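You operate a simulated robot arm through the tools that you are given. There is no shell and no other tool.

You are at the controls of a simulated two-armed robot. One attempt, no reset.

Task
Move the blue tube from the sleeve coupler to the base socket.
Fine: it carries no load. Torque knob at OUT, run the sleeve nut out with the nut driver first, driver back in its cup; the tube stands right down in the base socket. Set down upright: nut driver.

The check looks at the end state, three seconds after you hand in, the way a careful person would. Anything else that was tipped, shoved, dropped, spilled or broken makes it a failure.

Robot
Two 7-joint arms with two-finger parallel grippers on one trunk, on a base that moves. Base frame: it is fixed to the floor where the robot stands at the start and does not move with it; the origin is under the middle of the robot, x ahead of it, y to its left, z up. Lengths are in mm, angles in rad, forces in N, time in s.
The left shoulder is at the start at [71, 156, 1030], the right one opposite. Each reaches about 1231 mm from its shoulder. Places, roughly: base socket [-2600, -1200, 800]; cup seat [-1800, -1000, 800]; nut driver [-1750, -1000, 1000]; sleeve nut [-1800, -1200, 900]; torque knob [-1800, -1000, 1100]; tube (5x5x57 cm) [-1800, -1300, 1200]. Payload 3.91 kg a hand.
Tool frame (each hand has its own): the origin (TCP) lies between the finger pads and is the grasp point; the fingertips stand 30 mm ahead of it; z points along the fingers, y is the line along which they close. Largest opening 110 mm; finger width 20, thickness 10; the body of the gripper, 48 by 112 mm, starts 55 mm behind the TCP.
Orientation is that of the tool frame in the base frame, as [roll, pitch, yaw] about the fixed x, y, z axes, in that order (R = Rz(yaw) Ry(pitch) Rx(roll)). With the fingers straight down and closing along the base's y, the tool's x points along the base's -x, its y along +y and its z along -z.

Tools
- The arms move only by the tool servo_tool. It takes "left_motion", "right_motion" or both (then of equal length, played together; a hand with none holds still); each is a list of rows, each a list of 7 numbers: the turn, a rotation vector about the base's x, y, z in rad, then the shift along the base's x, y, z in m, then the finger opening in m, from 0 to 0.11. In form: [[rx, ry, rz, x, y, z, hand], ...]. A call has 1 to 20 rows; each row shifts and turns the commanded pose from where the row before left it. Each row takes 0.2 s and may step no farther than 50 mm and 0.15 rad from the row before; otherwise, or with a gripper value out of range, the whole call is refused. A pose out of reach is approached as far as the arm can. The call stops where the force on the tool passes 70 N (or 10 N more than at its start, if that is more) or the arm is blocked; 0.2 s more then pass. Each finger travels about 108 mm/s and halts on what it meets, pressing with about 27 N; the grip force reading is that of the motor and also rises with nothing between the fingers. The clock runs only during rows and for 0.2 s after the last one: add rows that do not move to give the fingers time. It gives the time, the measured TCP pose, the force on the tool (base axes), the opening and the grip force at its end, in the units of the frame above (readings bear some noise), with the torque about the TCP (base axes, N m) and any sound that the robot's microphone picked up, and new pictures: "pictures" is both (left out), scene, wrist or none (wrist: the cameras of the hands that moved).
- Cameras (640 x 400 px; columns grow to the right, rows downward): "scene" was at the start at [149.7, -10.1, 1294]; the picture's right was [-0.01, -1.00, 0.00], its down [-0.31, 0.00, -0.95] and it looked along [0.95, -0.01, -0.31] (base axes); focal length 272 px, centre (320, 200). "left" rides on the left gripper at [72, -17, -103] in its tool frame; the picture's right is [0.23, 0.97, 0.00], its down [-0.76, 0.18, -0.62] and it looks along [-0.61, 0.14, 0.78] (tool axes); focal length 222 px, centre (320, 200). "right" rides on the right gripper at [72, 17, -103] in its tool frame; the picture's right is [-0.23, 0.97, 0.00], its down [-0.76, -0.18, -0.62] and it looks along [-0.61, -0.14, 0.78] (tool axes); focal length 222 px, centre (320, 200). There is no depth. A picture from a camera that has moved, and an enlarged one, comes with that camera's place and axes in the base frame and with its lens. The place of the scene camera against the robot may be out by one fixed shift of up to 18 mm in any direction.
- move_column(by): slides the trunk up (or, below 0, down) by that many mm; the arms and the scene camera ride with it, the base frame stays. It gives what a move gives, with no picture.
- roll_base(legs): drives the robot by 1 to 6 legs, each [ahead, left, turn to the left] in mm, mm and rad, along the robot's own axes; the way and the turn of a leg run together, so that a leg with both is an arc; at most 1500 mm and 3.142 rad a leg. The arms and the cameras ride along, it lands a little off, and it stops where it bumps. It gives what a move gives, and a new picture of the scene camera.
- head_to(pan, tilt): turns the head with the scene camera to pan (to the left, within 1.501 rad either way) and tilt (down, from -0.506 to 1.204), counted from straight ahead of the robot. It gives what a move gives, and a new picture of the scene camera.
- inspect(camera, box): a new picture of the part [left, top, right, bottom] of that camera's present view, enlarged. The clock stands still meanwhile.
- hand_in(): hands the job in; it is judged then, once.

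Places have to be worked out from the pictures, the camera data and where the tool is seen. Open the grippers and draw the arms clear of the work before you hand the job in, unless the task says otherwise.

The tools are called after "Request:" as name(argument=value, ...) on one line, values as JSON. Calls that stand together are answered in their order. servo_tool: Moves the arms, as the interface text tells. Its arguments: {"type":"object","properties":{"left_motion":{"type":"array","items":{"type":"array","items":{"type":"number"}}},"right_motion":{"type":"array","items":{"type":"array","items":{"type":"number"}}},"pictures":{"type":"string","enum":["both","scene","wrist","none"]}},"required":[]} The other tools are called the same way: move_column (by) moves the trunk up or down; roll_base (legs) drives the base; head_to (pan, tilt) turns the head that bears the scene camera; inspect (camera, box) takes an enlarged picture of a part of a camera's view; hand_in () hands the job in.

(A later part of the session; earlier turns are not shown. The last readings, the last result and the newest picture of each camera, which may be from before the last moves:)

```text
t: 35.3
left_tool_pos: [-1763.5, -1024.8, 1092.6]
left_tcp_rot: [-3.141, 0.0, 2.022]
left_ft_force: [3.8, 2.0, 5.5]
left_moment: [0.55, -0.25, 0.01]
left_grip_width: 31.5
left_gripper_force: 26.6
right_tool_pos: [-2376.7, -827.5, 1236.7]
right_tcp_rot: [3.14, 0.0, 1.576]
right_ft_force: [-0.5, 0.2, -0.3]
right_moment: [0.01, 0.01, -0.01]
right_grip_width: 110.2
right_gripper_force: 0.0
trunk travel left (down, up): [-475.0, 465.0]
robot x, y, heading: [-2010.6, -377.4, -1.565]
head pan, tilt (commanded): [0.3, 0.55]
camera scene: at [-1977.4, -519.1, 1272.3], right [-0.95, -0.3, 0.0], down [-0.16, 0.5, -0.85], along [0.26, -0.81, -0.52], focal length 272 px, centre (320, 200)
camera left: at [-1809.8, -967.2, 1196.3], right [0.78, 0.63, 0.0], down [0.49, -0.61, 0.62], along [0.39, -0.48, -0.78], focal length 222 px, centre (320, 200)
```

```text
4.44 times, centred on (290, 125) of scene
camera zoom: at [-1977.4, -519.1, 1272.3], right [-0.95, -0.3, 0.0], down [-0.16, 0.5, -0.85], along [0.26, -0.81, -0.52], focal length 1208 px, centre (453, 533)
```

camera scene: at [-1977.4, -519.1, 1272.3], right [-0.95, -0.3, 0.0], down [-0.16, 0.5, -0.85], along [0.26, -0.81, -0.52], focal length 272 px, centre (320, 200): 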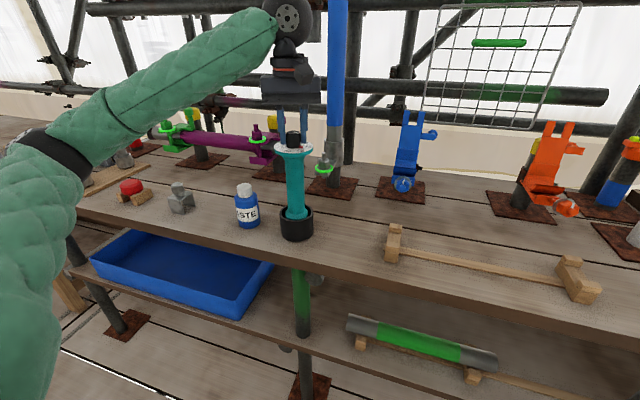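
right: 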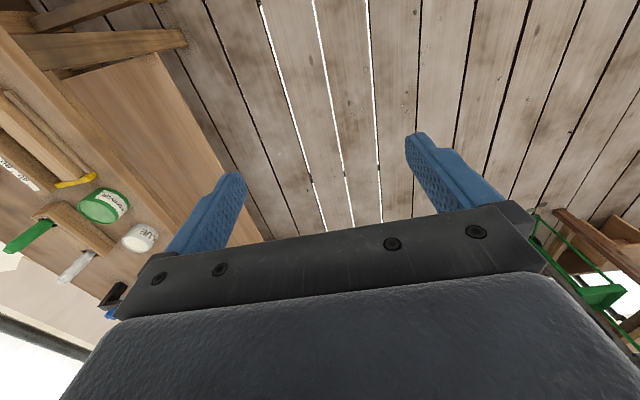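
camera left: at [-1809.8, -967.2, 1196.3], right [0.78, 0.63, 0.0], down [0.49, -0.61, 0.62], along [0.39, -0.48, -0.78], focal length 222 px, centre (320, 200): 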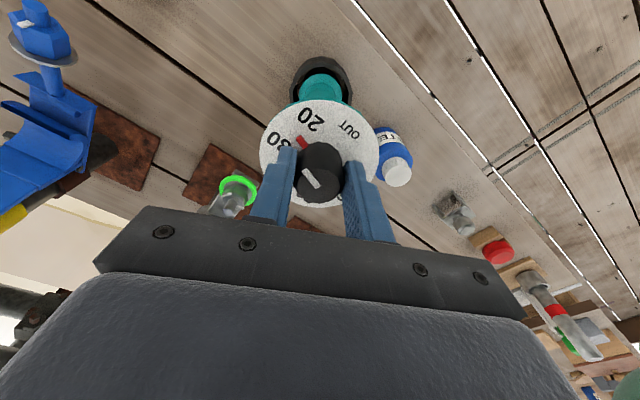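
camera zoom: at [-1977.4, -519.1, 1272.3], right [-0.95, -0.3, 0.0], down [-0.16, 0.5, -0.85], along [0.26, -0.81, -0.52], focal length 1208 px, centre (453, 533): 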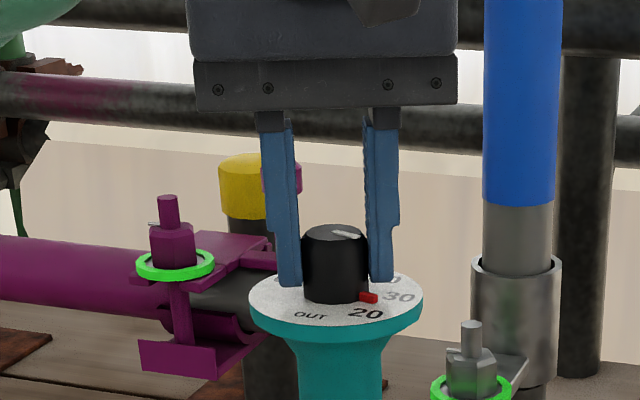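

The knob turns against a dial that stays put. I'll continue clockwise by 1.2 rad, then check against the OUT mark.

Request:
servo_tool(left_motion=[[0, 0, -0.15, 0, 0, 0, 0.02], [0, 0, -0.15, 0, 0, 0, 0.02], [0, 0, -0.15, 0, 0, 0, 0.02], [0, 0, -0.15, 0, 0, 0, 0.02], [0, 0, -0.15, 0, 0, 0, 0.02], [0, 0, -0.15, 0, 0, 0, 0.02], [0, 0, -0.15, 0, 0, 0, 0.02], [0, 0, -0.15, 0, 0, 0, 0.02], [0, 0, 0, 0, 0, 0, 0.02]], pictures="wrist")

Request:
inspect(camera="left", box=[220, 80, 420, 240])

Request:
inspect(camera="scene", box=[240, 80, 340, 170])

```text
t: 37.3
left_tool_pos: [-1764.0, -1023.5, 1093.8]
left_tcp_rot: [-3.141, 0.0, 0.825]
left_ft_force: [5.4, 0.0, 5.1]
left_moment: [-0.06, -0.82, -0.01]
left_grip_width: 31.2
left_gripper_force: 26.6
right_tool_pos: [-2375.9, -827.7, 1236.9]
right_tcp_rot: [3.141, 0.0, 1.575]
right_ft_force: [0.3, 0.8, 0.4]
right_moment: [0.0, 0.03, 0.03]
right_grip_width: 109.8
right_gripper_force: 0.0
trunk travel left (down, up): [-475.0, 465.0]
robot x, y, heading: [-2013.3, -374.3, -1.567]
head pan, tilt (commanded): [0.3, 0.55]
camera left: at [-1726.7, -961.3, 1196.6], right [0.87, -0.49, 0.0], down [-0.39, -0.68, 0.62], along [-0.31, -0.54, -0.78], focal length 222 px, centre (320, 200)
```

left: 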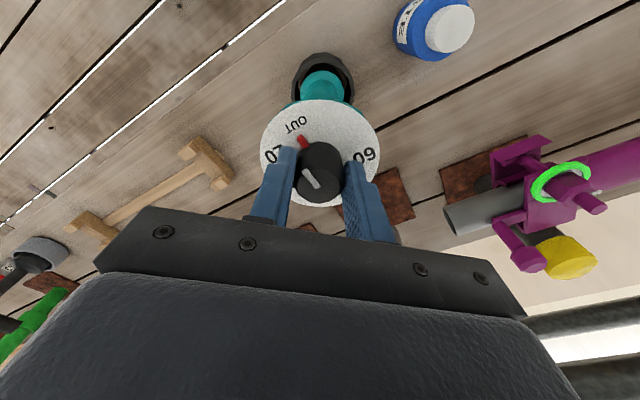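

```text
2.50 times, centred on (320, 160) of left
camera zoom: at [-1726.7, -961.3, 1196.6], right [0.87, -0.49, 0.0], down [-0.39, -0.68, 0.62], along [-0.31, -0.54, -0.78], focal length 555 px, centre (320, 300)
```

zoom: 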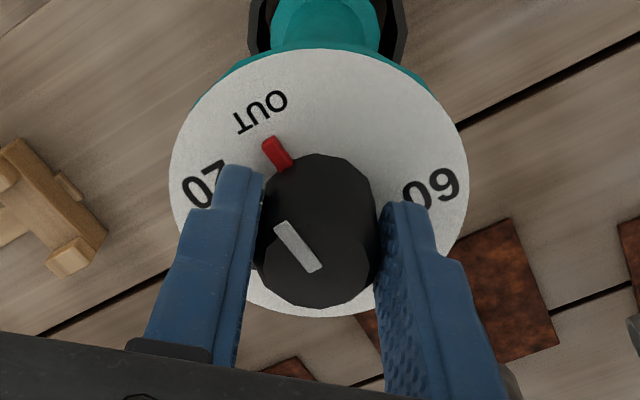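

```text
4.44 times, centred on (290, 125) of scene
camera zoom: at [-1977.2, -519.3, 1272.2], right [-0.95, -0.3, 0.0], down [-0.16, 0.5, -0.85], along [0.26, -0.81, -0.52], focal length 1208 px, centre (453, 533)
```

zoom: 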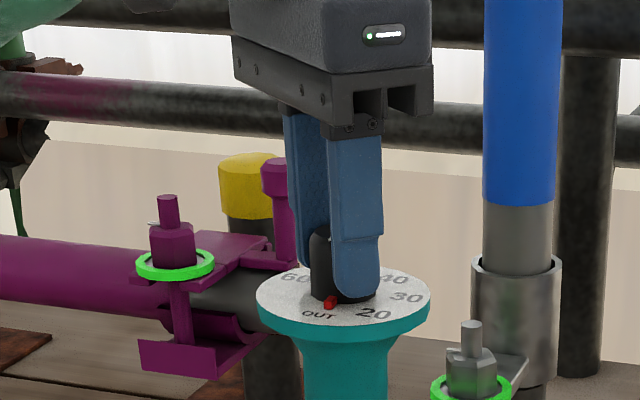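

The pointer is nearly at OUT; comparing with how it lined up on 30, about 0.15 rad is left. I'll turn that last bit.

Request:
servo_tool(left_motion=[[0, 0, -0.15, 0, 0, 0, 0.02], [0, 0, 0, 0, 0, 0, 0.02]], pictures="none")

Request:
inspect(camera="left", box=[220, 80, 420, 240])

Request:
inspect(camera="scene", box=[240, 80, 340, 170])

```text
t: 37.9
left_tool_pos: [-1764.4, -1025.0, 1094.8]
left_tcp_rot: [3.141, -0.001, 0.676]
left_ft_force: [3.6, -1.5, 5.6]
left_moment: [-0.4, -0.38, 0.3]
left_grip_width: 31.4
left_gripper_force: 27.3
right_tool_pos: [-2376.5, -827.9, 1237.0]
right_tcp_rot: [3.141, 0.001, 1.575]
right_ft_force: [0.4, -0.5, 0.2]
right_moment: [0.01, -0.02, 0.0]
right_grip_width: 110.1
right_gripper_force: 0.1
trunk travel left (down, up): [-475.0, 465.0]
robot x, y, heading: [-2010.9, -374.2, -1.565]
head pan, tilt (commanded): [0.3, 0.55]
```

```text
2.50 times, centred on (320, 160) of left
camera zoom: at [-1718.1, -967.8, 1196.4], right [0.79, -0.62, 0.0], down [-0.48, -0.61, 0.62], along [-0.39, -0.49, -0.78], focal length 555 px, centre (320, 300)
```

zoom: 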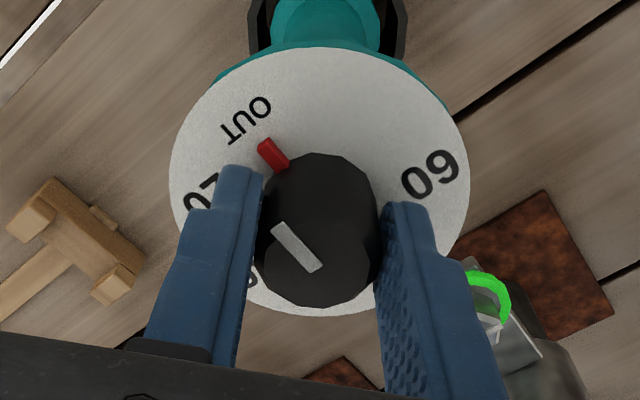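

```text
4.44 times, centred on (290, 125) of scene
camera zoom: at [-1977.4, -519.5, 1272.2], right [-0.95, -0.3, 0.0], down [-0.16, 0.5, -0.85], along [0.26, -0.81, -0.52], focal length 1208 px, centre (453, 533)
```

zoom: 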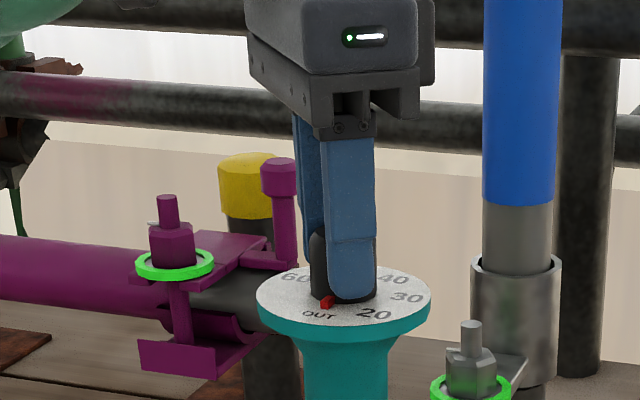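

The pointer now lines up with OUT and a small torque hints at the end stop. I'll open the fingers and rise straight up, then verify.

Request:
servo_tool(left_motion=[[0, 0, 0, 0, 0, 0, 0.06], [0, 0, 0, 0, 0, 0, 0.11], [0, 0, 0, 0, 0, 0, 0.11], [0, 0, 0, 0, 0, 0.03, 0.11], [0, 0, 0, 0, 0, 0.05, 0.11], [0, 0, 0, 0, 0, 0.03, 0.11], [0, 0, 0, 0, 0, 0, 0.11]], pictures="wrist")

Request:
inspect(camera="left", box=[240, 40, 400, 200])

Request:
inspect(camera="scene", box=[240, 80, 340, 170])

```text
t: 39.5
left_tool_pos: [-1762.4, -1027.2, 1202.2]
left_tcp_rot: [-3.141, -0.001, 0.676]
left_ft_force: [0.4, 0.1, 0.2]
left_moment: [-0.01, -0.05, 0.03]
left_grip_width: 109.9
left_gripper_force: 0.0
right_tool_pos: [-2376.1, -827.2, 1236.7]
right_tcp_rot: [3.142, 0.0, 1.575]
right_ft_force: [0.0, -0.4, 0.3]
right_moment: [0.01, 0.0, 0.03]
right_grip_width: 110.2
right_gripper_force: 0.0
trunk travel left (down, up): [-475.0, 465.0]
robot x, y, heading: [-2014.1, -372.0, -1.567]
head pan, tilt (commanded): [0.3, 0.55]
camera left: at [-1717.3, -971.0, 1305.4], right [0.79, -0.62, 0.0], down [-0.48, -0.62, 0.62], along [-0.39, -0.49, -0.78], focal length 222 px, centre (320, 200)
```

left: 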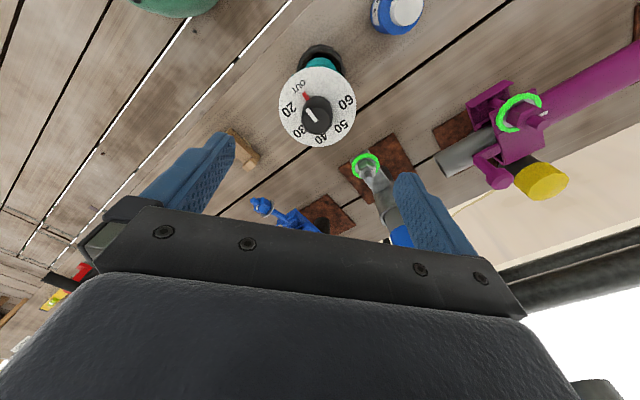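

```text
2.50 times, centred on (320, 120) of left
camera zoom: at [-1717.3, -971.0, 1305.4], right [0.79, -0.62, 0.0], down [-0.48, -0.62, 0.62], along [-0.39, -0.49, -0.78], focal length 555 px, centre (320, 400)
```

zoom: 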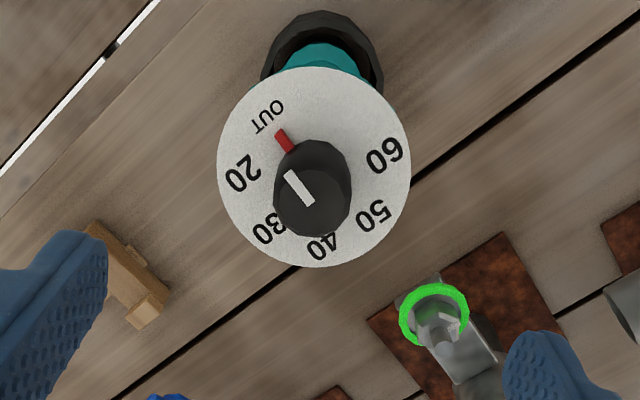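

```text
4.44 times, centred on (290, 125) of scene
camera zoom: at [-1977.4, -519.9, 1272.1], right [-0.95, -0.3, 0.0], down [-0.16, 0.5, -0.85], along [0.26, -0.81, -0.52], focal length 1208 px, centre (453, 533)
```

zoom: 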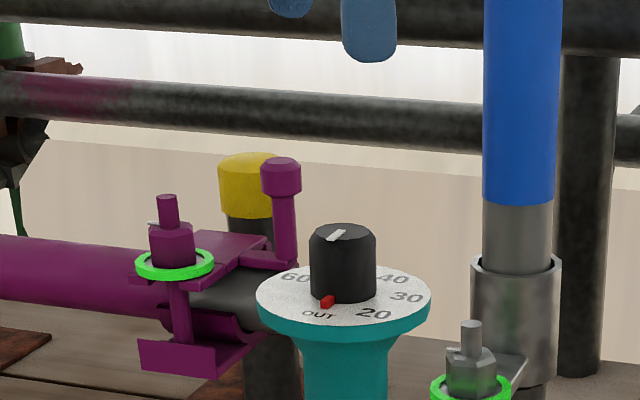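

The pointer is on OUT and the driver stands undisturbed. Next I'll locate the sleeve nut and tube precisely; first a zoom on the nut from here.

Request:
inspect(camera="left", box=[330, 140, 420, 230])

Request:
inspect(camera="scene", box=[305, 125, 365, 205])

```text
4.44 times, centred on (375, 185) of left
camera zoom: at [-1717.3, -971.0, 1305.4], right [0.79, -0.62, 0.0], down [-0.48, -0.62, 0.62], along [-0.39, -0.49, -0.78], focal length 987 px, centre (76, 267)
```

zoom: 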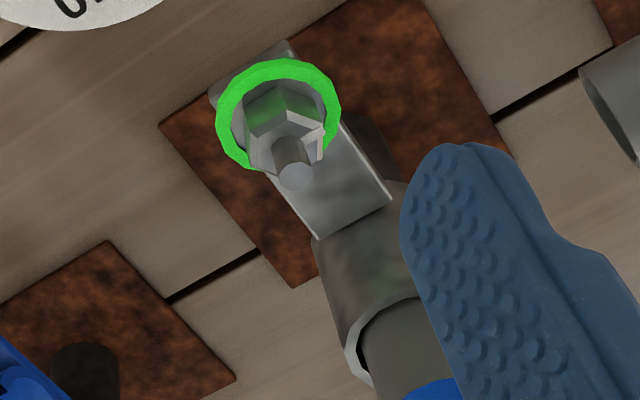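

```text
5.00 times, centred on (335, 165) of scene
camera zoom: at [-1977.4, -519.9, 1272.1], right [-0.95, -0.3, 0.0], down [-0.16, 0.5, -0.85], along [0.26, -0.81, -0.52], focal length 1358 px, centre (245, 375)
```

zoom: 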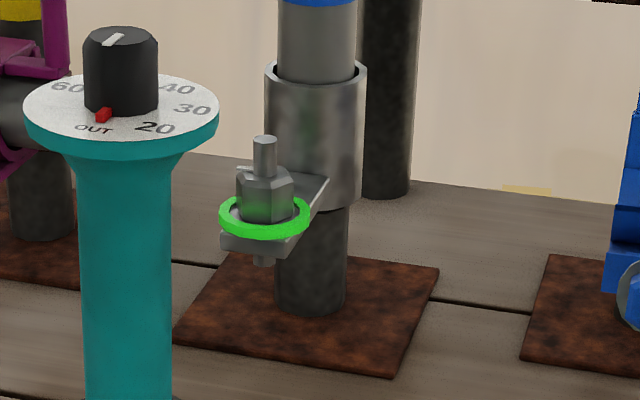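

I see a post with a sleeve, a lug carrying the hex nut and stud, and the tube rising from the sleeve. I'll bring the left hand back to yaw 1.57 and nearer, so the nut is viewed steeply from above for a second ray.

Request:
servo_tool(left_motion=[[0, 0, 0.15, 0, 0, 0, 0.11], [0, 0, 0.15, 0, -0.01, 0, 0.11], [0, 0, 0.15, 0, -0.01, 0, 0.11], [0, 0, 0.15, 0, -0.01, -0.01, 0.11], [0, 0, 0.15, 0, -0.02, -0.01, 0.11], [0, 0, 0.15, 0, -0.02, -0.01, 0.11], [0, 0, 0, 0, 0, 0, 0.11]], pictures="wrist")

Request:
inspect(camera="left", box=[240, 40, 400, 220])

```text
t: 41.1
left_tool_pos: [-1763.4, -1095.3, 1171.4]
left_tcp_rot: [-3.141, 0.001, 1.576]
left_ft_force: [-0.8, 0.4, -0.3]
left_moment: [-0.02, 0.02, 0.02]
left_grip_width: 110.0
left_gripper_force: 0.0
right_tool_pos: [-2376.0, -827.4, 1235.8]
right_tcp_rot: [-3.141, -0.001, 1.575]
right_ft_force: [0.0, 0.1, 0.7]
right_moment: [0.01, 0.03, -0.02]
right_grip_width: 110.3
right_gripper_force: 0.0
trunk travel left (down, up): [-475.0, 465.0]
robot x, y, heading: [-2011.2, -372.9, -1.564]
head pan, tilt (commanded): [0.3, 0.55]
camera left: at [-1782.4, -1024.0, 1274.4], right [0.97, 0.23, 0.0], down [0.18, -0.76, 0.62], along [0.15, -0.61, -0.78], focal length 222 px, centre (320, 200)
```

left: 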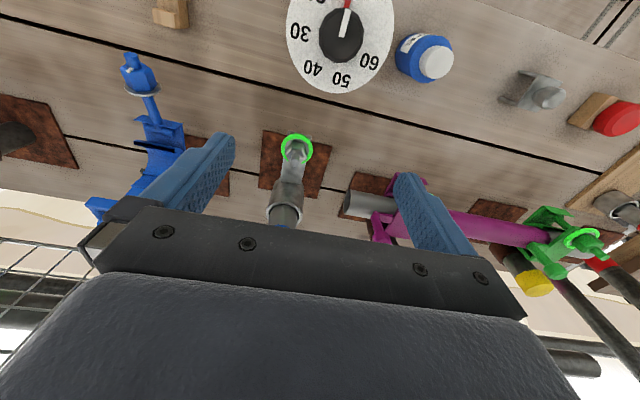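

```text
2.22 times, centred on (320, 130) of left
camera zoom: at [-1782.4, -1024.0, 1274.4], right [0.97, 0.23, 0.0], down [0.18, -0.76, 0.62], along [0.15, -0.61, -0.78], focal length 494 px, centre (320, 356)
```

zoom: 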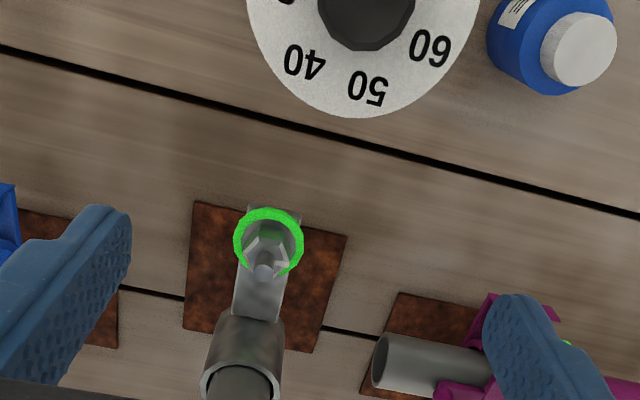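

Request:
inspect(camera="left", box=[260, 120, 340, 220])

```text
4.00 times, centred on (300, 170) of left
camera zoom: at [-1782.4, -1024.0, 1274.4], right [0.97, 0.23, 0.0], down [0.18, -0.76, 0.62], along [0.15, -0.61, -0.78], focal length 888 px, centre (400, 320)
```

zoom: 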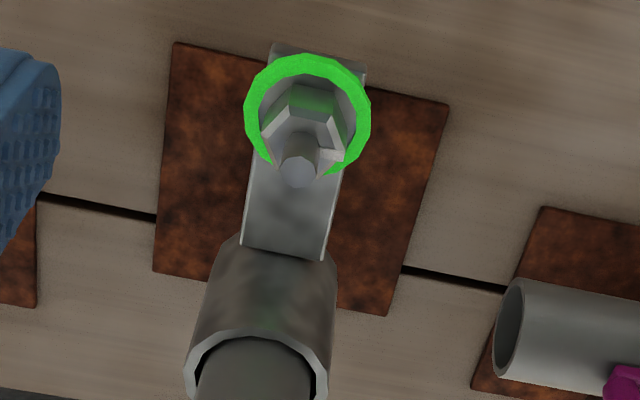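

The nut's ring centre is at about (-1782, -1193, 933), with stud tip at z ≈ 982 and the tube axis near (-1782, -1296). I'll back the base up 120 mm so the left arm has room to turn its hand horizontal in front of the driver.

Request:
roll_base(legs=[[-120, 0, 0]])

```text
t: 42.3
left_tool_pos: [-1767.1, -971.6, 1172.5]
left_tcp_rot: [3.14, 0.002, 1.573]
left_ft_force: [-0.2, 0.0, -0.4]
left_moment: [-0.03, -0.04, -0.03]
left_grip_width: 110.1
left_gripper_force: 0.1
right_tool_pos: [-2377.1, -704.0, 1237.2]
right_tcp_rot: [3.14, 0.003, 1.57]
right_ft_force: [0.3, 0.2, 0.7]
right_moment: [-0.06, -0.01, -0.01]
right_grip_width: 110.1
right_gripper_force: 0.1
trunk travel left (down, up): [-475.0, 465.0]
robot x, y, heading: [-2009.6, -254.6, -1.571]
head pan, tilt (commanded): [0.3, 0.55]
camera scene: at [-1978.2, -396.4, 1272.3], right [-0.95, -0.3, 0.0], down [-0.16, 0.5, -0.85], along [0.25, -0.81, -0.52], focal length 272 px, centre (320, 200)
```

scene: 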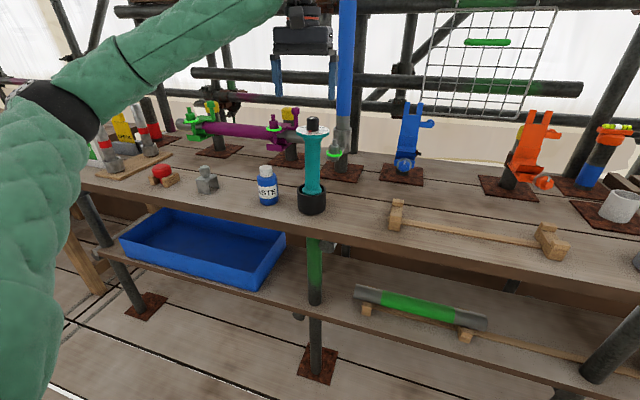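

The base moved back cleanly. Now I'll swing the left hand from pointing down to pointing horizontally at the bench (-y), at height, in front of the driver.

Request:
servo_tool(left_motion=[[-0.15, 0, 0, 0, 0.01, 0, 0.11], [-0.15, 0, 0, 0, 0.01, 0, 0.11], [-0.15, 0, 0, 0, 0.01, 0, 0.11], [-0.15, 0, 0, 0, 0.01, 0, 0.11], [-0.15, 0, 0, 0, 0.01, 0, 0.11], [-0.15, 0, 0, 0, 0, 0, 0.11], [-0.15, 0, 0, 0, 0, 0, 0.11], [-0.15, 0, 0, 0, 0, 0, 0.11], [-0.15, 0, 0, 0, 0, 0, 0.11], [-0.15, 0, 0, 0, 0, 0, 0.11], [-0.071, 0, 0, 0, 0, 0, 0.11], [0, 0, 0, 0, 0, 0, 0.11]], pictures="both")

```text
t: 44.9
left_tool_pos: [-1764.9, -923.8, 1170.7]
left_tcp_rot: [-1.197, 1.569, -2.767]
left_ft_force: [0.0, -0.3, 0.4]
left_moment: [0.01, -0.04, -0.02]
left_grip_width: 110.1
left_gripper_force: 0.1
right_tool_pos: [-2377.7, -704.2, 1236.7]
right_tcp_rot: [-3.141, 0.001, 1.572]
right_ft_force: [-0.6, 0.2, -0.4]
right_moment: [-0.02, 0.0, 0.0]
right_grip_width: 110.0
right_gripper_force: 0.2
trunk travel left (down, up): [-475.0, 465.0]
robot x, y, heading: [-2011.4, -252.9, -1.571]
head pan, tilt (commanded): [0.3, 0.55]
camera scene: at [-1978.3, -397.9, 1272.2], right [-0.95, -0.3, 0.0], down [-0.16, 0.5, -0.85], along [0.25, -0.81, -0.52], focal length 272 px, centre (320, 200)
camera left: at [-1783.3, -821.6, 1099.0], right [0.97, 0.0, -0.23], down [0.18, 0.62, 0.76], along [0.14, -0.78, 0.61], focal length 222 px, centre (320, 200)
```

scene: 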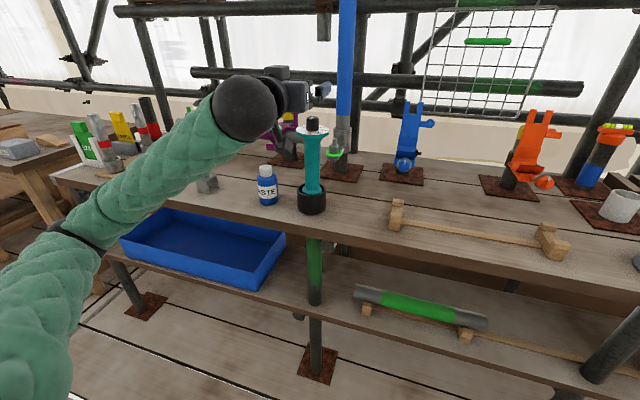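
left: 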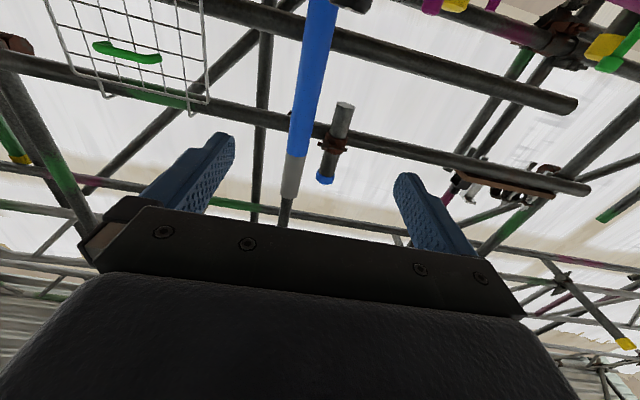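

The hand is horizontal at (-1765, -924, 1171). I'll lower to z ≈ 965, still in front of the driver, with the fingers at 80 mm.

Request:
servo_tool(left_motion=[[0, 0, 0, 0, 0, -0.04, 0.08], [0, 0, 0, 0, 0, -0.04, 0.08], [0, 0, 0, 0, 0, -0.04, 0.08], [0, 0, 0, 0, 0, -0.04, 0.08], [0, 0, 0, 0, 0, -0.045, 0.08], [0, 0, 0, 0, 0, 0, 0.08]], pictures="both")

Request:
inspect(camera="scene", box=[230, 80, 370, 230])

```text
t: 46.3
left_tool_pos: [-1767.8, -924.9, 964.2]
left_tcp_rot: [-1.696, 1.569, 3.017]
left_ft_force: [-0.1, 0.4, 0.1]
left_moment: [-0.01, -0.02, -0.01]
left_grip_width: 80.2
left_gripper_force: 0.1
right_tool_pos: [-2376.9, -704.4, 1238.0]
right_tcp_rot: [-3.141, 0.002, 1.573]
right_ft_force: [0.5, 0.1, 0.4]
right_moment: [-0.01, -0.01, -0.01]
right_grip_width: 110.1
right_gripper_force: 0.1
trunk travel left (down, up): [-475.0, 465.0]
robot x, y, heading: [-2009.5, -249.8, -1.564]
head pan, tilt (commanded): [0.3, 0.55]
camera scene: at [-1978.3, -397.9, 1272.2], right [-0.95, -0.3, 0.0], down [-0.16, 0.5, -0.85], along [0.25, -0.81, -0.52], focal length 272 px, centre (320, 200)
camera left: at [-1786.4, -822.4, 891.7], right [0.97, 0.0, -0.23], down [0.18, 0.62, 0.76], along [0.14, -0.78, 0.61], focal length 222 px, centre (320, 200)
```

scene: 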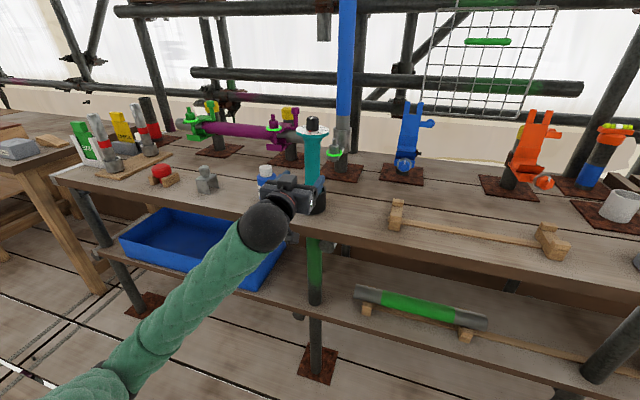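
left: 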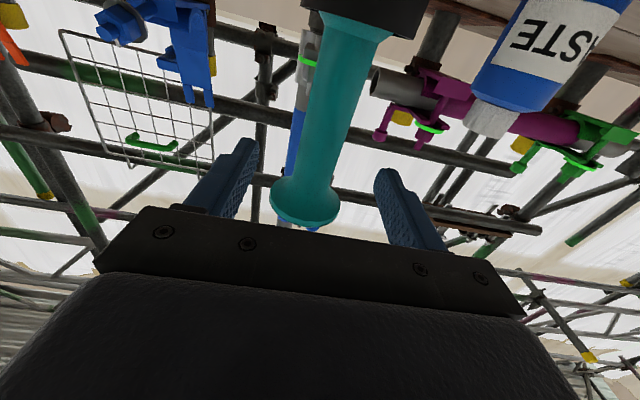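

```text
2.67 times, centred on (300, 155) of scene
camera zoom: at [-1978.3, -397.9, 1272.2], right [-0.95, -0.3, 0.0], down [-0.16, 0.5, -0.85], along [0.25, -0.81, -0.52], focal length 725 px, centre (373, 320)
```

zoom: 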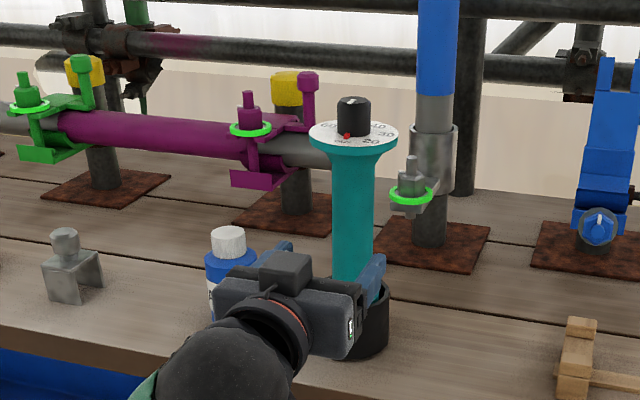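

The driver shaft stands between the open fingers, with the cup rim well below them. I'll advance 92 mm so the shaft sits about 10 mm ahead of the TCP.

Request:
servo_tool(left_motion=[[0, 0, 0, 0.001, -0.035, 0, 0.08], [0, 0, 0, 0.001, -0.035, 0, 0.08], [0, 0, 0, 0, -0.022, 0, 0.08], [0, 0, 0, 0, 0, 0, 0.08]], pictures="both")

Request:
inspect(camera="scene", box=[230, 80, 370, 230])

```text
t: 47.3
left_tool_pos: [-1764.1, -1015.1, 966.1]
left_tcp_rot: [-1.73, 1.568, 2.983]
left_ft_force: [-0.4, -0.9, 0.3]
left_moment: [0.0, 0.02, 0.0]
left_grip_width: 80.1
left_gripper_force: 0.0
right_tool_pos: [-2378.1, -705.1, 1236.3]
right_tcp_rot: [3.141, 0.0, 1.573]
right_ft_force: [0.4, 0.4, 0.7]
right_moment: [-0.04, 0.01, 0.0]
right_grip_width: 109.8
right_gripper_force: 0.1
trunk travel left (down, up): [-475.0, 465.0]
robot x, y, heading: [-2013.2, -252.3, -1.568]
head pan, tilt (commanded): [0.3, 0.55]
camera scene: at [-1978.2, -397.8, 1272.2], right [-0.95, -0.3, 0.0], down [-0.16, 0.5, -0.85], along [0.25, -0.81, -0.52], focal length 272 px, centre (320, 200)
camera left: at [-1781.6, -913.5, 892.7], right [0.97, 0.0, -0.23], down [0.18, 0.62, 0.76], along [0.14, -0.78, 0.61], focal length 222 px, centre (320, 200)
```

scene: 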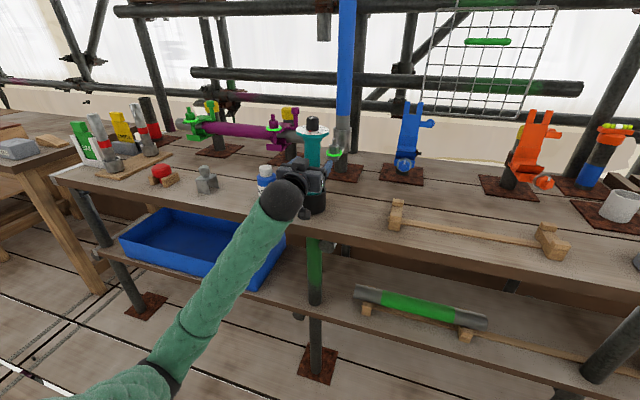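
left: 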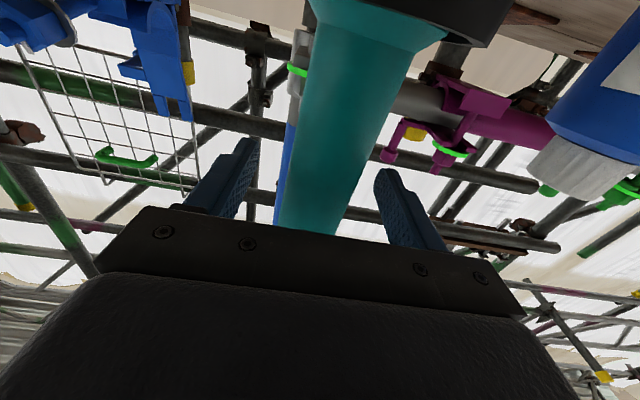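

```text
2.67 times, centred on (300, 155) of scene
camera zoom: at [-1978.2, -397.8, 1272.2], right [-0.95, -0.3, 0.0], down [-0.16, 0.5, -0.85], along [0.25, -0.81, -0.52], focal length 725 px, centre (373, 320)
```

zoom: 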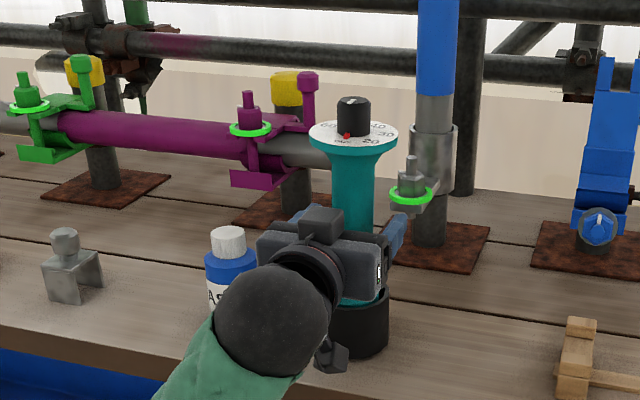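

The shaft is between the pads. I'll close on it and check width and side forces.

Request:
servo_tool(left_motion=[[0, 0, 0, 0, 0, 0, 0.05], [0, 0, 0, 0, 0, 0, 0.025], [0, 0, 0, 0, 0, 0, 0.025], [0, 0, 0, 0, 0, 0, 0.025]], pictures="both")

Request:
inspect(camera="scene", box=[230, 80, 370, 230])

```text
t: 48.3
left_tool_pos: [-1764.2, -1014.6, 965.6]
left_tcp_rot: [-1.661, 1.569, 3.05]
left_ft_force: [5.1, -3.9, 3.5]
left_moment: [-0.28, -0.48, 0.05]
left_grip_width: 41.9
left_gripper_force: 26.9
right_tool_pos: [-2376.1, -705.0, 1236.7]
right_tcp_rot: [-3.14, 0.001, 1.572]
right_ft_force: [0.3, 0.5, -0.5]
right_moment: [0.0, -0.01, 0.0]
right_grip_width: 109.9
right_gripper_force: 0.0
trunk travel left (down, up): [-475.0, 465.0]
robot x, y, heading: [-2006.6, -250.0, -1.564]
head pan, tilt (commanded): [0.3, 0.55]
camera scene: at [-1978.1, -398.1, 1272.2], right [-0.95, -0.3, 0.0], down [-0.16, 0.5, -0.85], along [0.25, -0.81, -0.52], focal length 272 px, centre (320, 200)
camera left: at [-1781.2, -913.4, 892.7], right [0.97, 0.0, -0.23], down [0.18, 0.62, 0.76], along [0.14, -0.78, 0.61], focal length 222 px, centre (320, 200)
```

scene: 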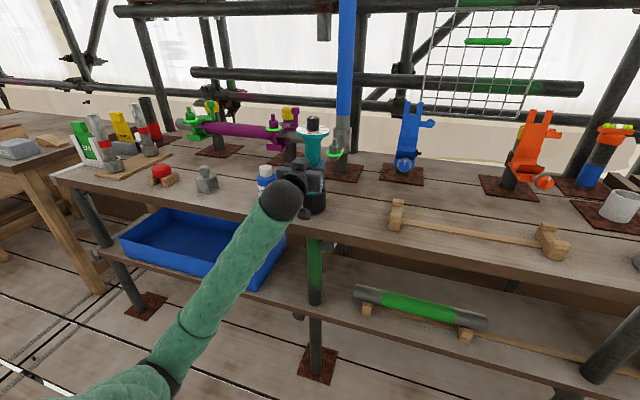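
left: 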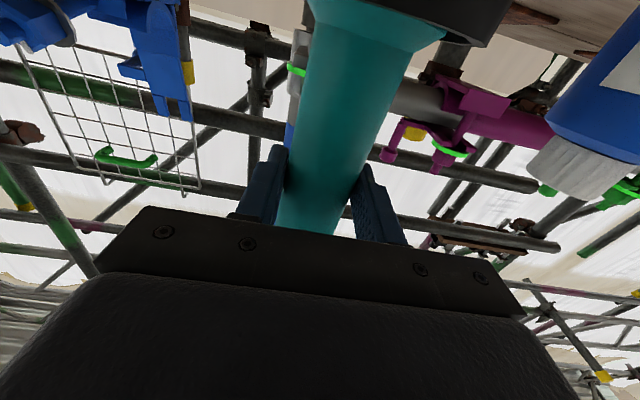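

```text
2.67 times, centred on (300, 155) of scene
camera zoom: at [-1978.1, -398.1, 1272.2], right [-0.95, -0.3, 0.0], down [-0.16, 0.5, -0.85], along [0.25, -0.81, -0.52], focal length 725 px, centre (373, 320)
```

zoom: 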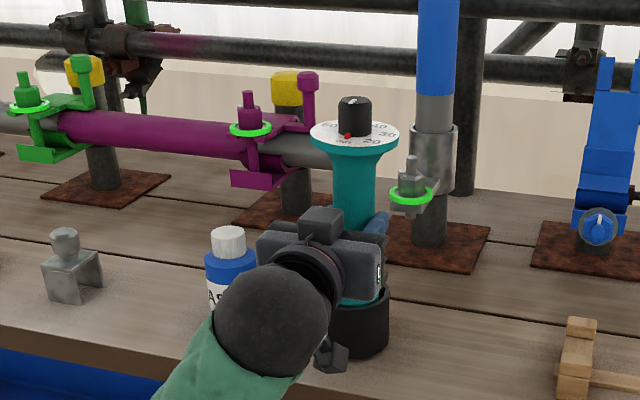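

Gripped at 41.9 mm with the driver seated; I note the return pose as TCP (-1764, -1014.6, 965.6). I'll lift it straight up 170 mm, clear of the cup and above the stud height.

Request:
servo_tool(left_motion=[[0, 0, 0, 0, 0, 0.01, 0.025], [0, 0, 0, 0, 0, 0.02, 0.025], [0, 0, 0, 0, 0, 0.035, 0.025], [0, 0, 0, 0, 0, 0.035, 0.025], [0, 0, 0, 0, 0, 0.035, 0.025], [0, 0, 0, 0, 0, 0.035, 0.025], [0, 0, 0, 0, 0, 0, 0.025]], pictures="both")

Request:
inspect(camera="scene", box=[230, 50, 370, 230])

```text
t: 49.9
left_tool_pos: [-1766.8, -1015.8, 1133.6]
left_tcp_rot: [-2.169, 1.567, 2.544]
left_ft_force: [0.0, -1.0, -8.3]
left_moment: [0.1, -0.19, 0.02]
left_grip_width: 41.5
left_gripper_force: 27.3
right_tool_pos: [-2376.7, -706.6, 1237.2]
right_tcp_rot: [3.14, 0.0, 1.572]
right_ft_force: [0.4, -0.3, 0.3]
right_moment: [-0.02, -0.04, -0.02]
right_grip_width: 110.1
right_gripper_force: 0.0
trunk travel left (down, up): [-475.0, 465.0]
robot x, y, heading: [-2011.6, -253.6, -1.571]
head pan, tilt (commanded): [0.3, 0.55]
camera scene: at [-1977.8, -398.8, 1272.0], right [-0.95, -0.3, 0.0], down [-0.16, 0.5, -0.85], along [0.25, -0.81, -0.52], focal length 272 px, centre (320, 200)
camera left: at [-1783.3, -913.8, 1061.6], right [0.97, 0.0, -0.23], down [0.18, 0.62, 0.76], along [0.14, -0.78, 0.61], focal length 222 px, centre (320, 200)
```

scene: 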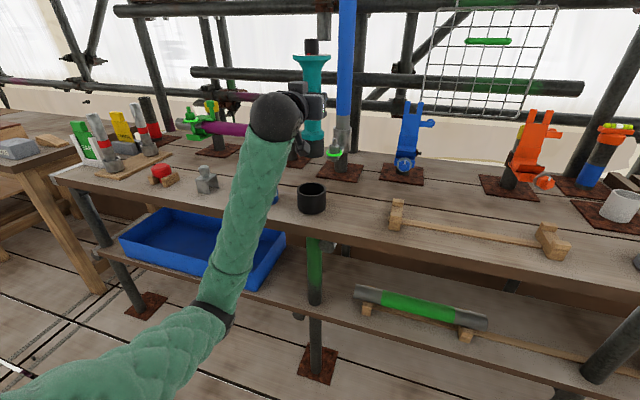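
left: 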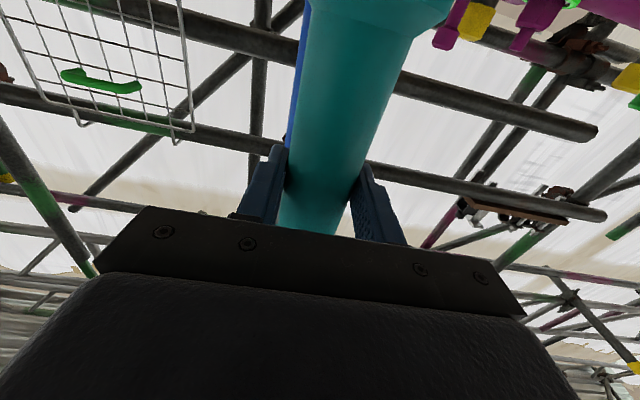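

```text
2.22 times, centred on (300, 140) of scene
camera zoom: at [-1977.8, -398.8, 1272.0], right [-0.95, -0.3, 0.0], down [-0.16, 0.5, -0.85], along [0.25, -0.81, -0.52], focal length 604 px, centre (364, 333)
```

zoom: 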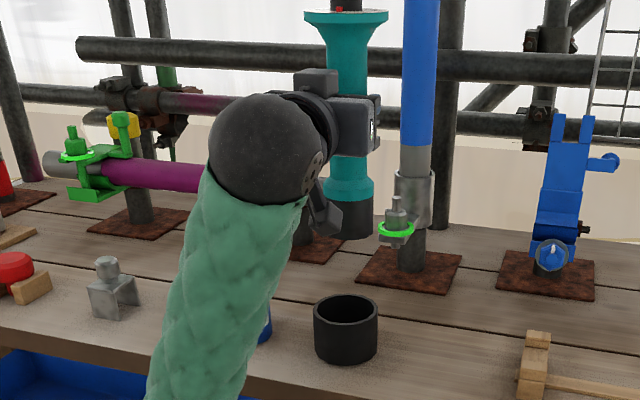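

The driver is lifted (about 8 N) and held. I'll zoom in to judge its lean and find the bottom of its socket.

Request:
inspect(camera="scene", box=[285, 30, 365, 165])

Request:
inspect(camera="left", box=[220, 0, 460, 240])

```text
2.96 times, centred on (325, 98) of scene
camera zoom: at [-1977.8, -398.8, 1272.0], right [-0.95, -0.3, 0.0], down [-0.16, 0.5, -0.85], along [0.25, -0.81, -0.52], focal length 805 px, centre (305, 504)
```

zoom: 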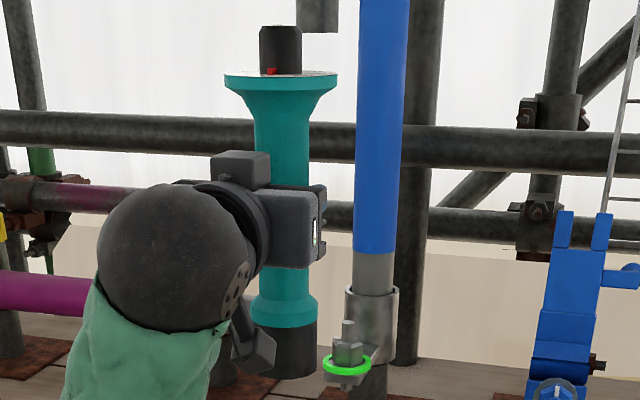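

```text
1.67 times, centred on (340, 120) of left
camera zoom: at [-1783.3, -913.8, 1061.6], right [0.97, 0.0, -0.23], down [0.18, 0.62, 0.76], along [0.14, -0.78, 0.61], focal length 370 px, centre (287, 333)
```

zoom: 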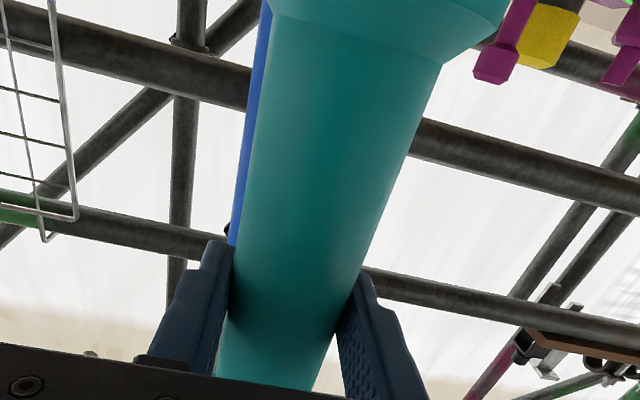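

The driver hangs plumb, its socket bottom about 137 mm below the TCP (z ≈ 996 now) and its axis about 11.5 mm ahead of the TCP. I'll raise 15 mm and carry it over the nut, to TCP (-1782.5, -1181).

Request:
servo_tool(left_motion=[[0, 0, 0, 0, 0, 0.018, 0.025], [0, 0, 0, -0.003, -0.033, 0, 0.025], [0, 0, 0, -0.003, -0.033, 0, 0.025], [0, 0, 0, -0.003, -0.033, 0, 0.025], [0, 0, 0, -0.003, -0.033, 0, 0.025], [0, 0, 0, -0.0035, -0.033, 0, 0.025], [0, 0, 0, 0, 0, 0, 0.025]], pictures="scene")

Request:
inspect(camera="scene", box=[285, 30, 385, 190])

```text
t: 51.5
left_tool_pos: [-1777.8, -1182.9, 1151.2]
left_tcp_rot: [-1.977, 1.57, 2.736]
left_ft_force: [0.6, 0.3, -7.2]
left_moment: [0.1, -0.18, 0.01]
left_grip_width: 41.5
left_gripper_force: 26.4
right_tool_pos: [-2377.3, -705.3, 1237.1]
right_tcp_rot: [3.141, 0.001, 1.573]
right_ft_force: [0.2, -0.4, 0.5]
right_moment: [-0.02, 0.03, 0.0]
right_grip_width: 110.1
right_gripper_force: 0.0
trunk travel left (down, up): [-475.0, 465.0]
robot x, y, heading: [-2010.7, -251.0, -1.569]
head pan, tilt (commanded): [0.3, 0.55]
camera scene: at [-1978.0, -398.4, 1272.1], right [-0.95, -0.3, 0.0], down [-0.16, 0.5, -0.85], along [0.25, -0.81, -0.52], focal length 272 px, centre (320, 200)
```

scene: 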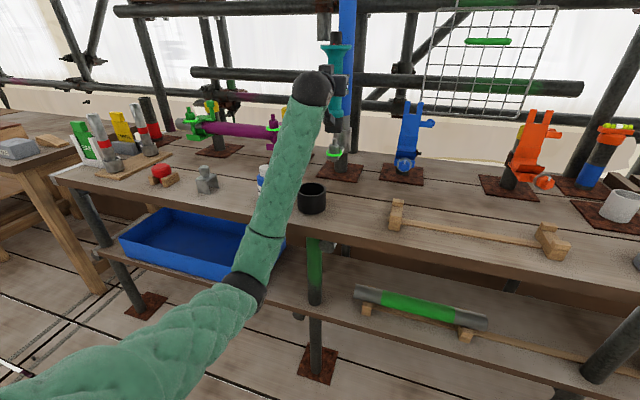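

```text
2.50 times, centred on (335, 110) of scene
camera zoom: at [-1978.0, -398.4, 1272.1], right [-0.95, -0.3, 0.0], down [-0.16, 0.5, -0.85], along [0.25, -0.81, -0.52], focal length 679 px, centre (282, 425)
```

zoom: 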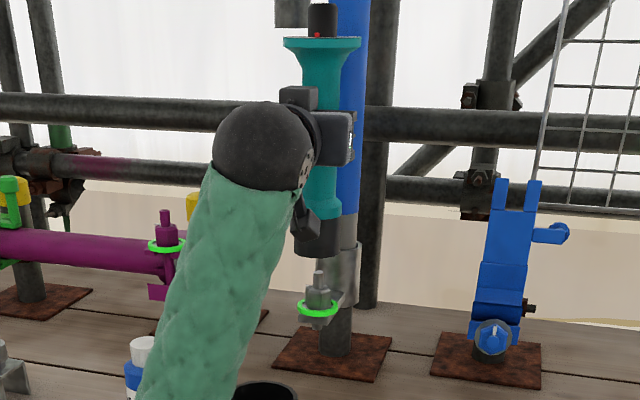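

In the scene view the driver axis needs about 5 mm more toward -x. To check the y alignment I'll bring the right hand round as a second eye from the -x side, turned to look toward +x, staying high above the blue clamp.

Request:
servo_tool(right_motion=[[0, 0, 0.112, 0.031, -0.032, 0, 0.11], [0, 0, 0.112, 0.031, -0.032, 0, 0.11], [0, 0, 0.112, 0.031, -0.032, 0, 0.11], [0, 0, 0.112, 0.031, -0.032, 0, 0.11], [0, 0, 0.112, 0.031, -0.032, 0, 0.11], [0, 0, 0.112, 0.031, -0.032, 0, 0.11], [0, 0, 0.112, 0.031, -0.032, 0, 0.11], [0, 0, 0.112, 0.031, -0.032, 0, 0.11], [0, 0, 0.112, 0.031, -0.032, 0, 0.11], [0, 0, 0.112, 0.031, -0.032, 0, 0.11], [0, 0, 0.112, 0.031, -0.032, 0, 0.11], [0, 0, 0.112, 0.031, -0.032, 0, 0.11], [0, 0, 0.112, 0.031, -0.032, 0, 0.11], [0, 0, 0.112, 0.031, -0.032, 0, 0.11], [0, 0, 0, 0, 0, 0, 0.11]], left_motion=[[0, 0, 0, -0.0045, 0, 0, 0.025], [0, 0, 0, 0, 0, 0, 0.025], [0, 0, 0, 0, 0, 0, 0.025], [0, 0, 0, 0, 0, 0, 0.025], [0, 0, 0, 0, 0, 0, 0.025], [0, 0, 0, 0, 0, 0, 0.025], [0, 0, 0, 0, 0, 0, 0.025], [0, 0, 0, 0, 0, 0, 0.025], [0, 0, 0, 0, 0, 0, 0.025], [0, 0, 0, 0, 0, 0, 0.025], [0, 0, 0, 0, 0, 0, 0.025], [0, 0, 0, 0, 0, 0, 0.025], [0, 0, 0, 0, 0, 0, 0.025], [0, 0, 0, 0, 0, 0, 0.025], [0, 0, 0, 0, 0, 0, 0.025]], pictures="both")

```text
t: 54.7
left_tool_pos: [-1784.2, -1182.5, 1150.8]
left_tcp_rot: [-2.267, 1.567, 2.442]
left_ft_force: [-0.3, -0.8, -6.9]
left_moment: [0.1, 0.19, -0.01]
left_grip_width: 41.2
left_gripper_force: 26.2
right_tool_pos: [-1865.8, -845.3, 1158.6]
right_tcp_rot: [3.136, 0.007, 3.11]
right_ft_force: [0.2, -0.1, 0.1]
right_moment: [0.0, 0.02, 0.01]
right_grip_width: 110.0
right_gripper_force: 0.1
right hand out of reach, approached as far as the arm can: row 10, 11, 12, 13, 14
trunk travel left (down, up): [-475.0, 465.0]
robot x, y, heading: [-2010.5, -256.9, -1.568]
head pan, tilt (commanded): [0.3, 0.55]
camera scene: at [-1978.6, -399.1, 1272.0], right [-0.95, -0.3, 0.0], down [-0.16, 0.5, -0.85], along [0.25, -0.81, -0.52], focal length 272 px, centre (320, 200)
camera right: at [-1938.0, -825.8, 1261.4], right [0.26, 0.97, 0.01], down [0.75, -0.2, 0.63], along [0.61, -0.16, -0.78], focal length 222 px, centre (320, 200)
camera left: at [-1800.4, -1079.9, 1077.9], right [0.97, 0.0, -0.23], down [0.18, 0.62, 0.76], along [0.14, -0.78, 0.61], focal length 222 px, centre (320, 200)
```

scene: 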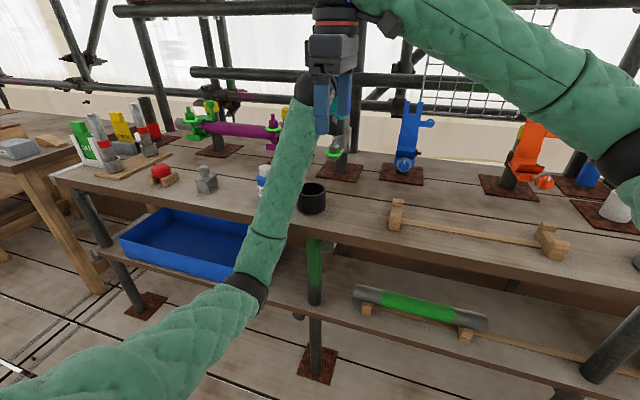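
right: 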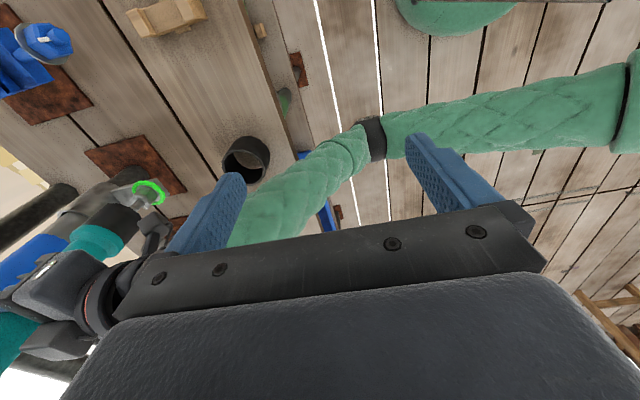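
left: 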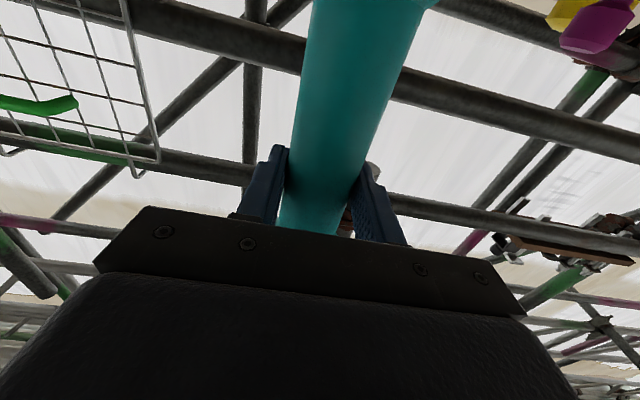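

The right hand could not reach that turned pose and stopped at (-1866, -845, 1159), close above the left forearm. I'll test a small move up and away to see how its command responds, with the left hand holding still.

Request:
servo_tool(right_motion=[[0, 0, 0, -0.02, 0.0, 0.03, 0.11], [0, 0, 0, 0, 0, 0, 0.11]], pictures="none")

```text
t: 55.3
left_tool_pos: [-1781.6, -1183.4, 1149.3]
left_tcp_rot: [-2.322, 1.567, 2.39]
left_ft_force: [0.1, -0.1, -8.4]
left_moment: [0.11, 0.23, -0.07]
left_grip_width: 41.2
left_gripper_force: 27.6
right_tool_pos: [-1880.0, -827.7, 1181.1]
right_tcp_rot: [3.136, 0.002, 3.138]
right_ft_force: [-0.5, 0.1, -0.2]
right_moment: [0.0, 0.01, 0.01]
right_grip_width: 109.8
right_gripper_force: 0.0
right hand out of reach, approached as far as the arm can: row 1
trunk travel left (down, up): [-475.0, 465.0]
robot x, y, heading: [-2008.5, -253.2, -1.568]
head pan, tilt (commanded): [0.3, 0.55]
```

It responds roughly from where it is. I'll turn it back toward its neutral yaw while drawing it to the right and up.

Request:
servo_tool(right_motion=[[0, 0, -0.15, -0.03, 0.01, 0.01, 0.11], [0, 0, -0.15, -0.03, 0.01, 0.01, 0.11], [0, 0, -0.15, -0.03, 0.01, 0.01, 0.11], [0, 0, -0.15, -0.03, 0.0, 0.01, 0.11], [0, 0, 0, 0, 0, 0, 0.11]], pictures="scene")

```text
t: 56.5
left_tool_pos: [-1780.8, -1182.6, 1150.0]
left_tcp_rot: [-2.161, 1.567, 2.552]
left_ft_force: [-0.2, 0.0, -7.6]
left_moment: [0.03, -0.18, 0.01]
left_grip_width: 41.2
left_gripper_force: 27.0
right_tool_pos: [-2000.5, -799.3, 1223.9]
right_tcp_rot: [3.14, -0.002, 2.541]
right_ft_force: [0.6, 1.0, 0.0]
right_moment: [0.01, 0.03, -0.01]
right_grip_width: 110.2
right_gripper_force: 0.0
trunk travel left (down, up): [-475.0, 465.0]
robot x, y, heading: [-2006.5, -250.1, -1.57]
head pan, tilt (commanded): [0.3, 0.55]
camera scene: at [-1977.3, -399.3, 1271.9], right [-0.95, -0.3, 0.0], down [-0.16, 0.5, -0.85], along [0.25, -0.81, -0.52], focal length 272 px, centre (320, 200)
```

scene: 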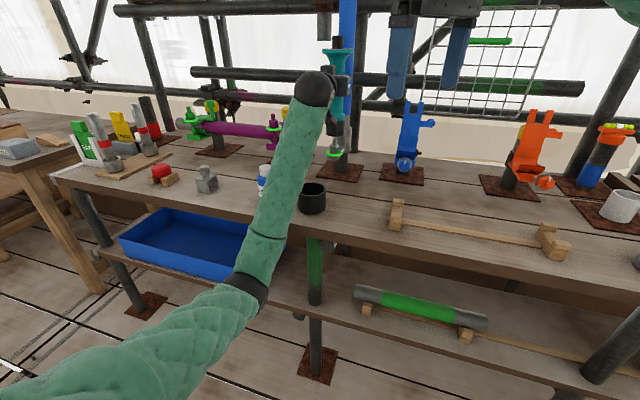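

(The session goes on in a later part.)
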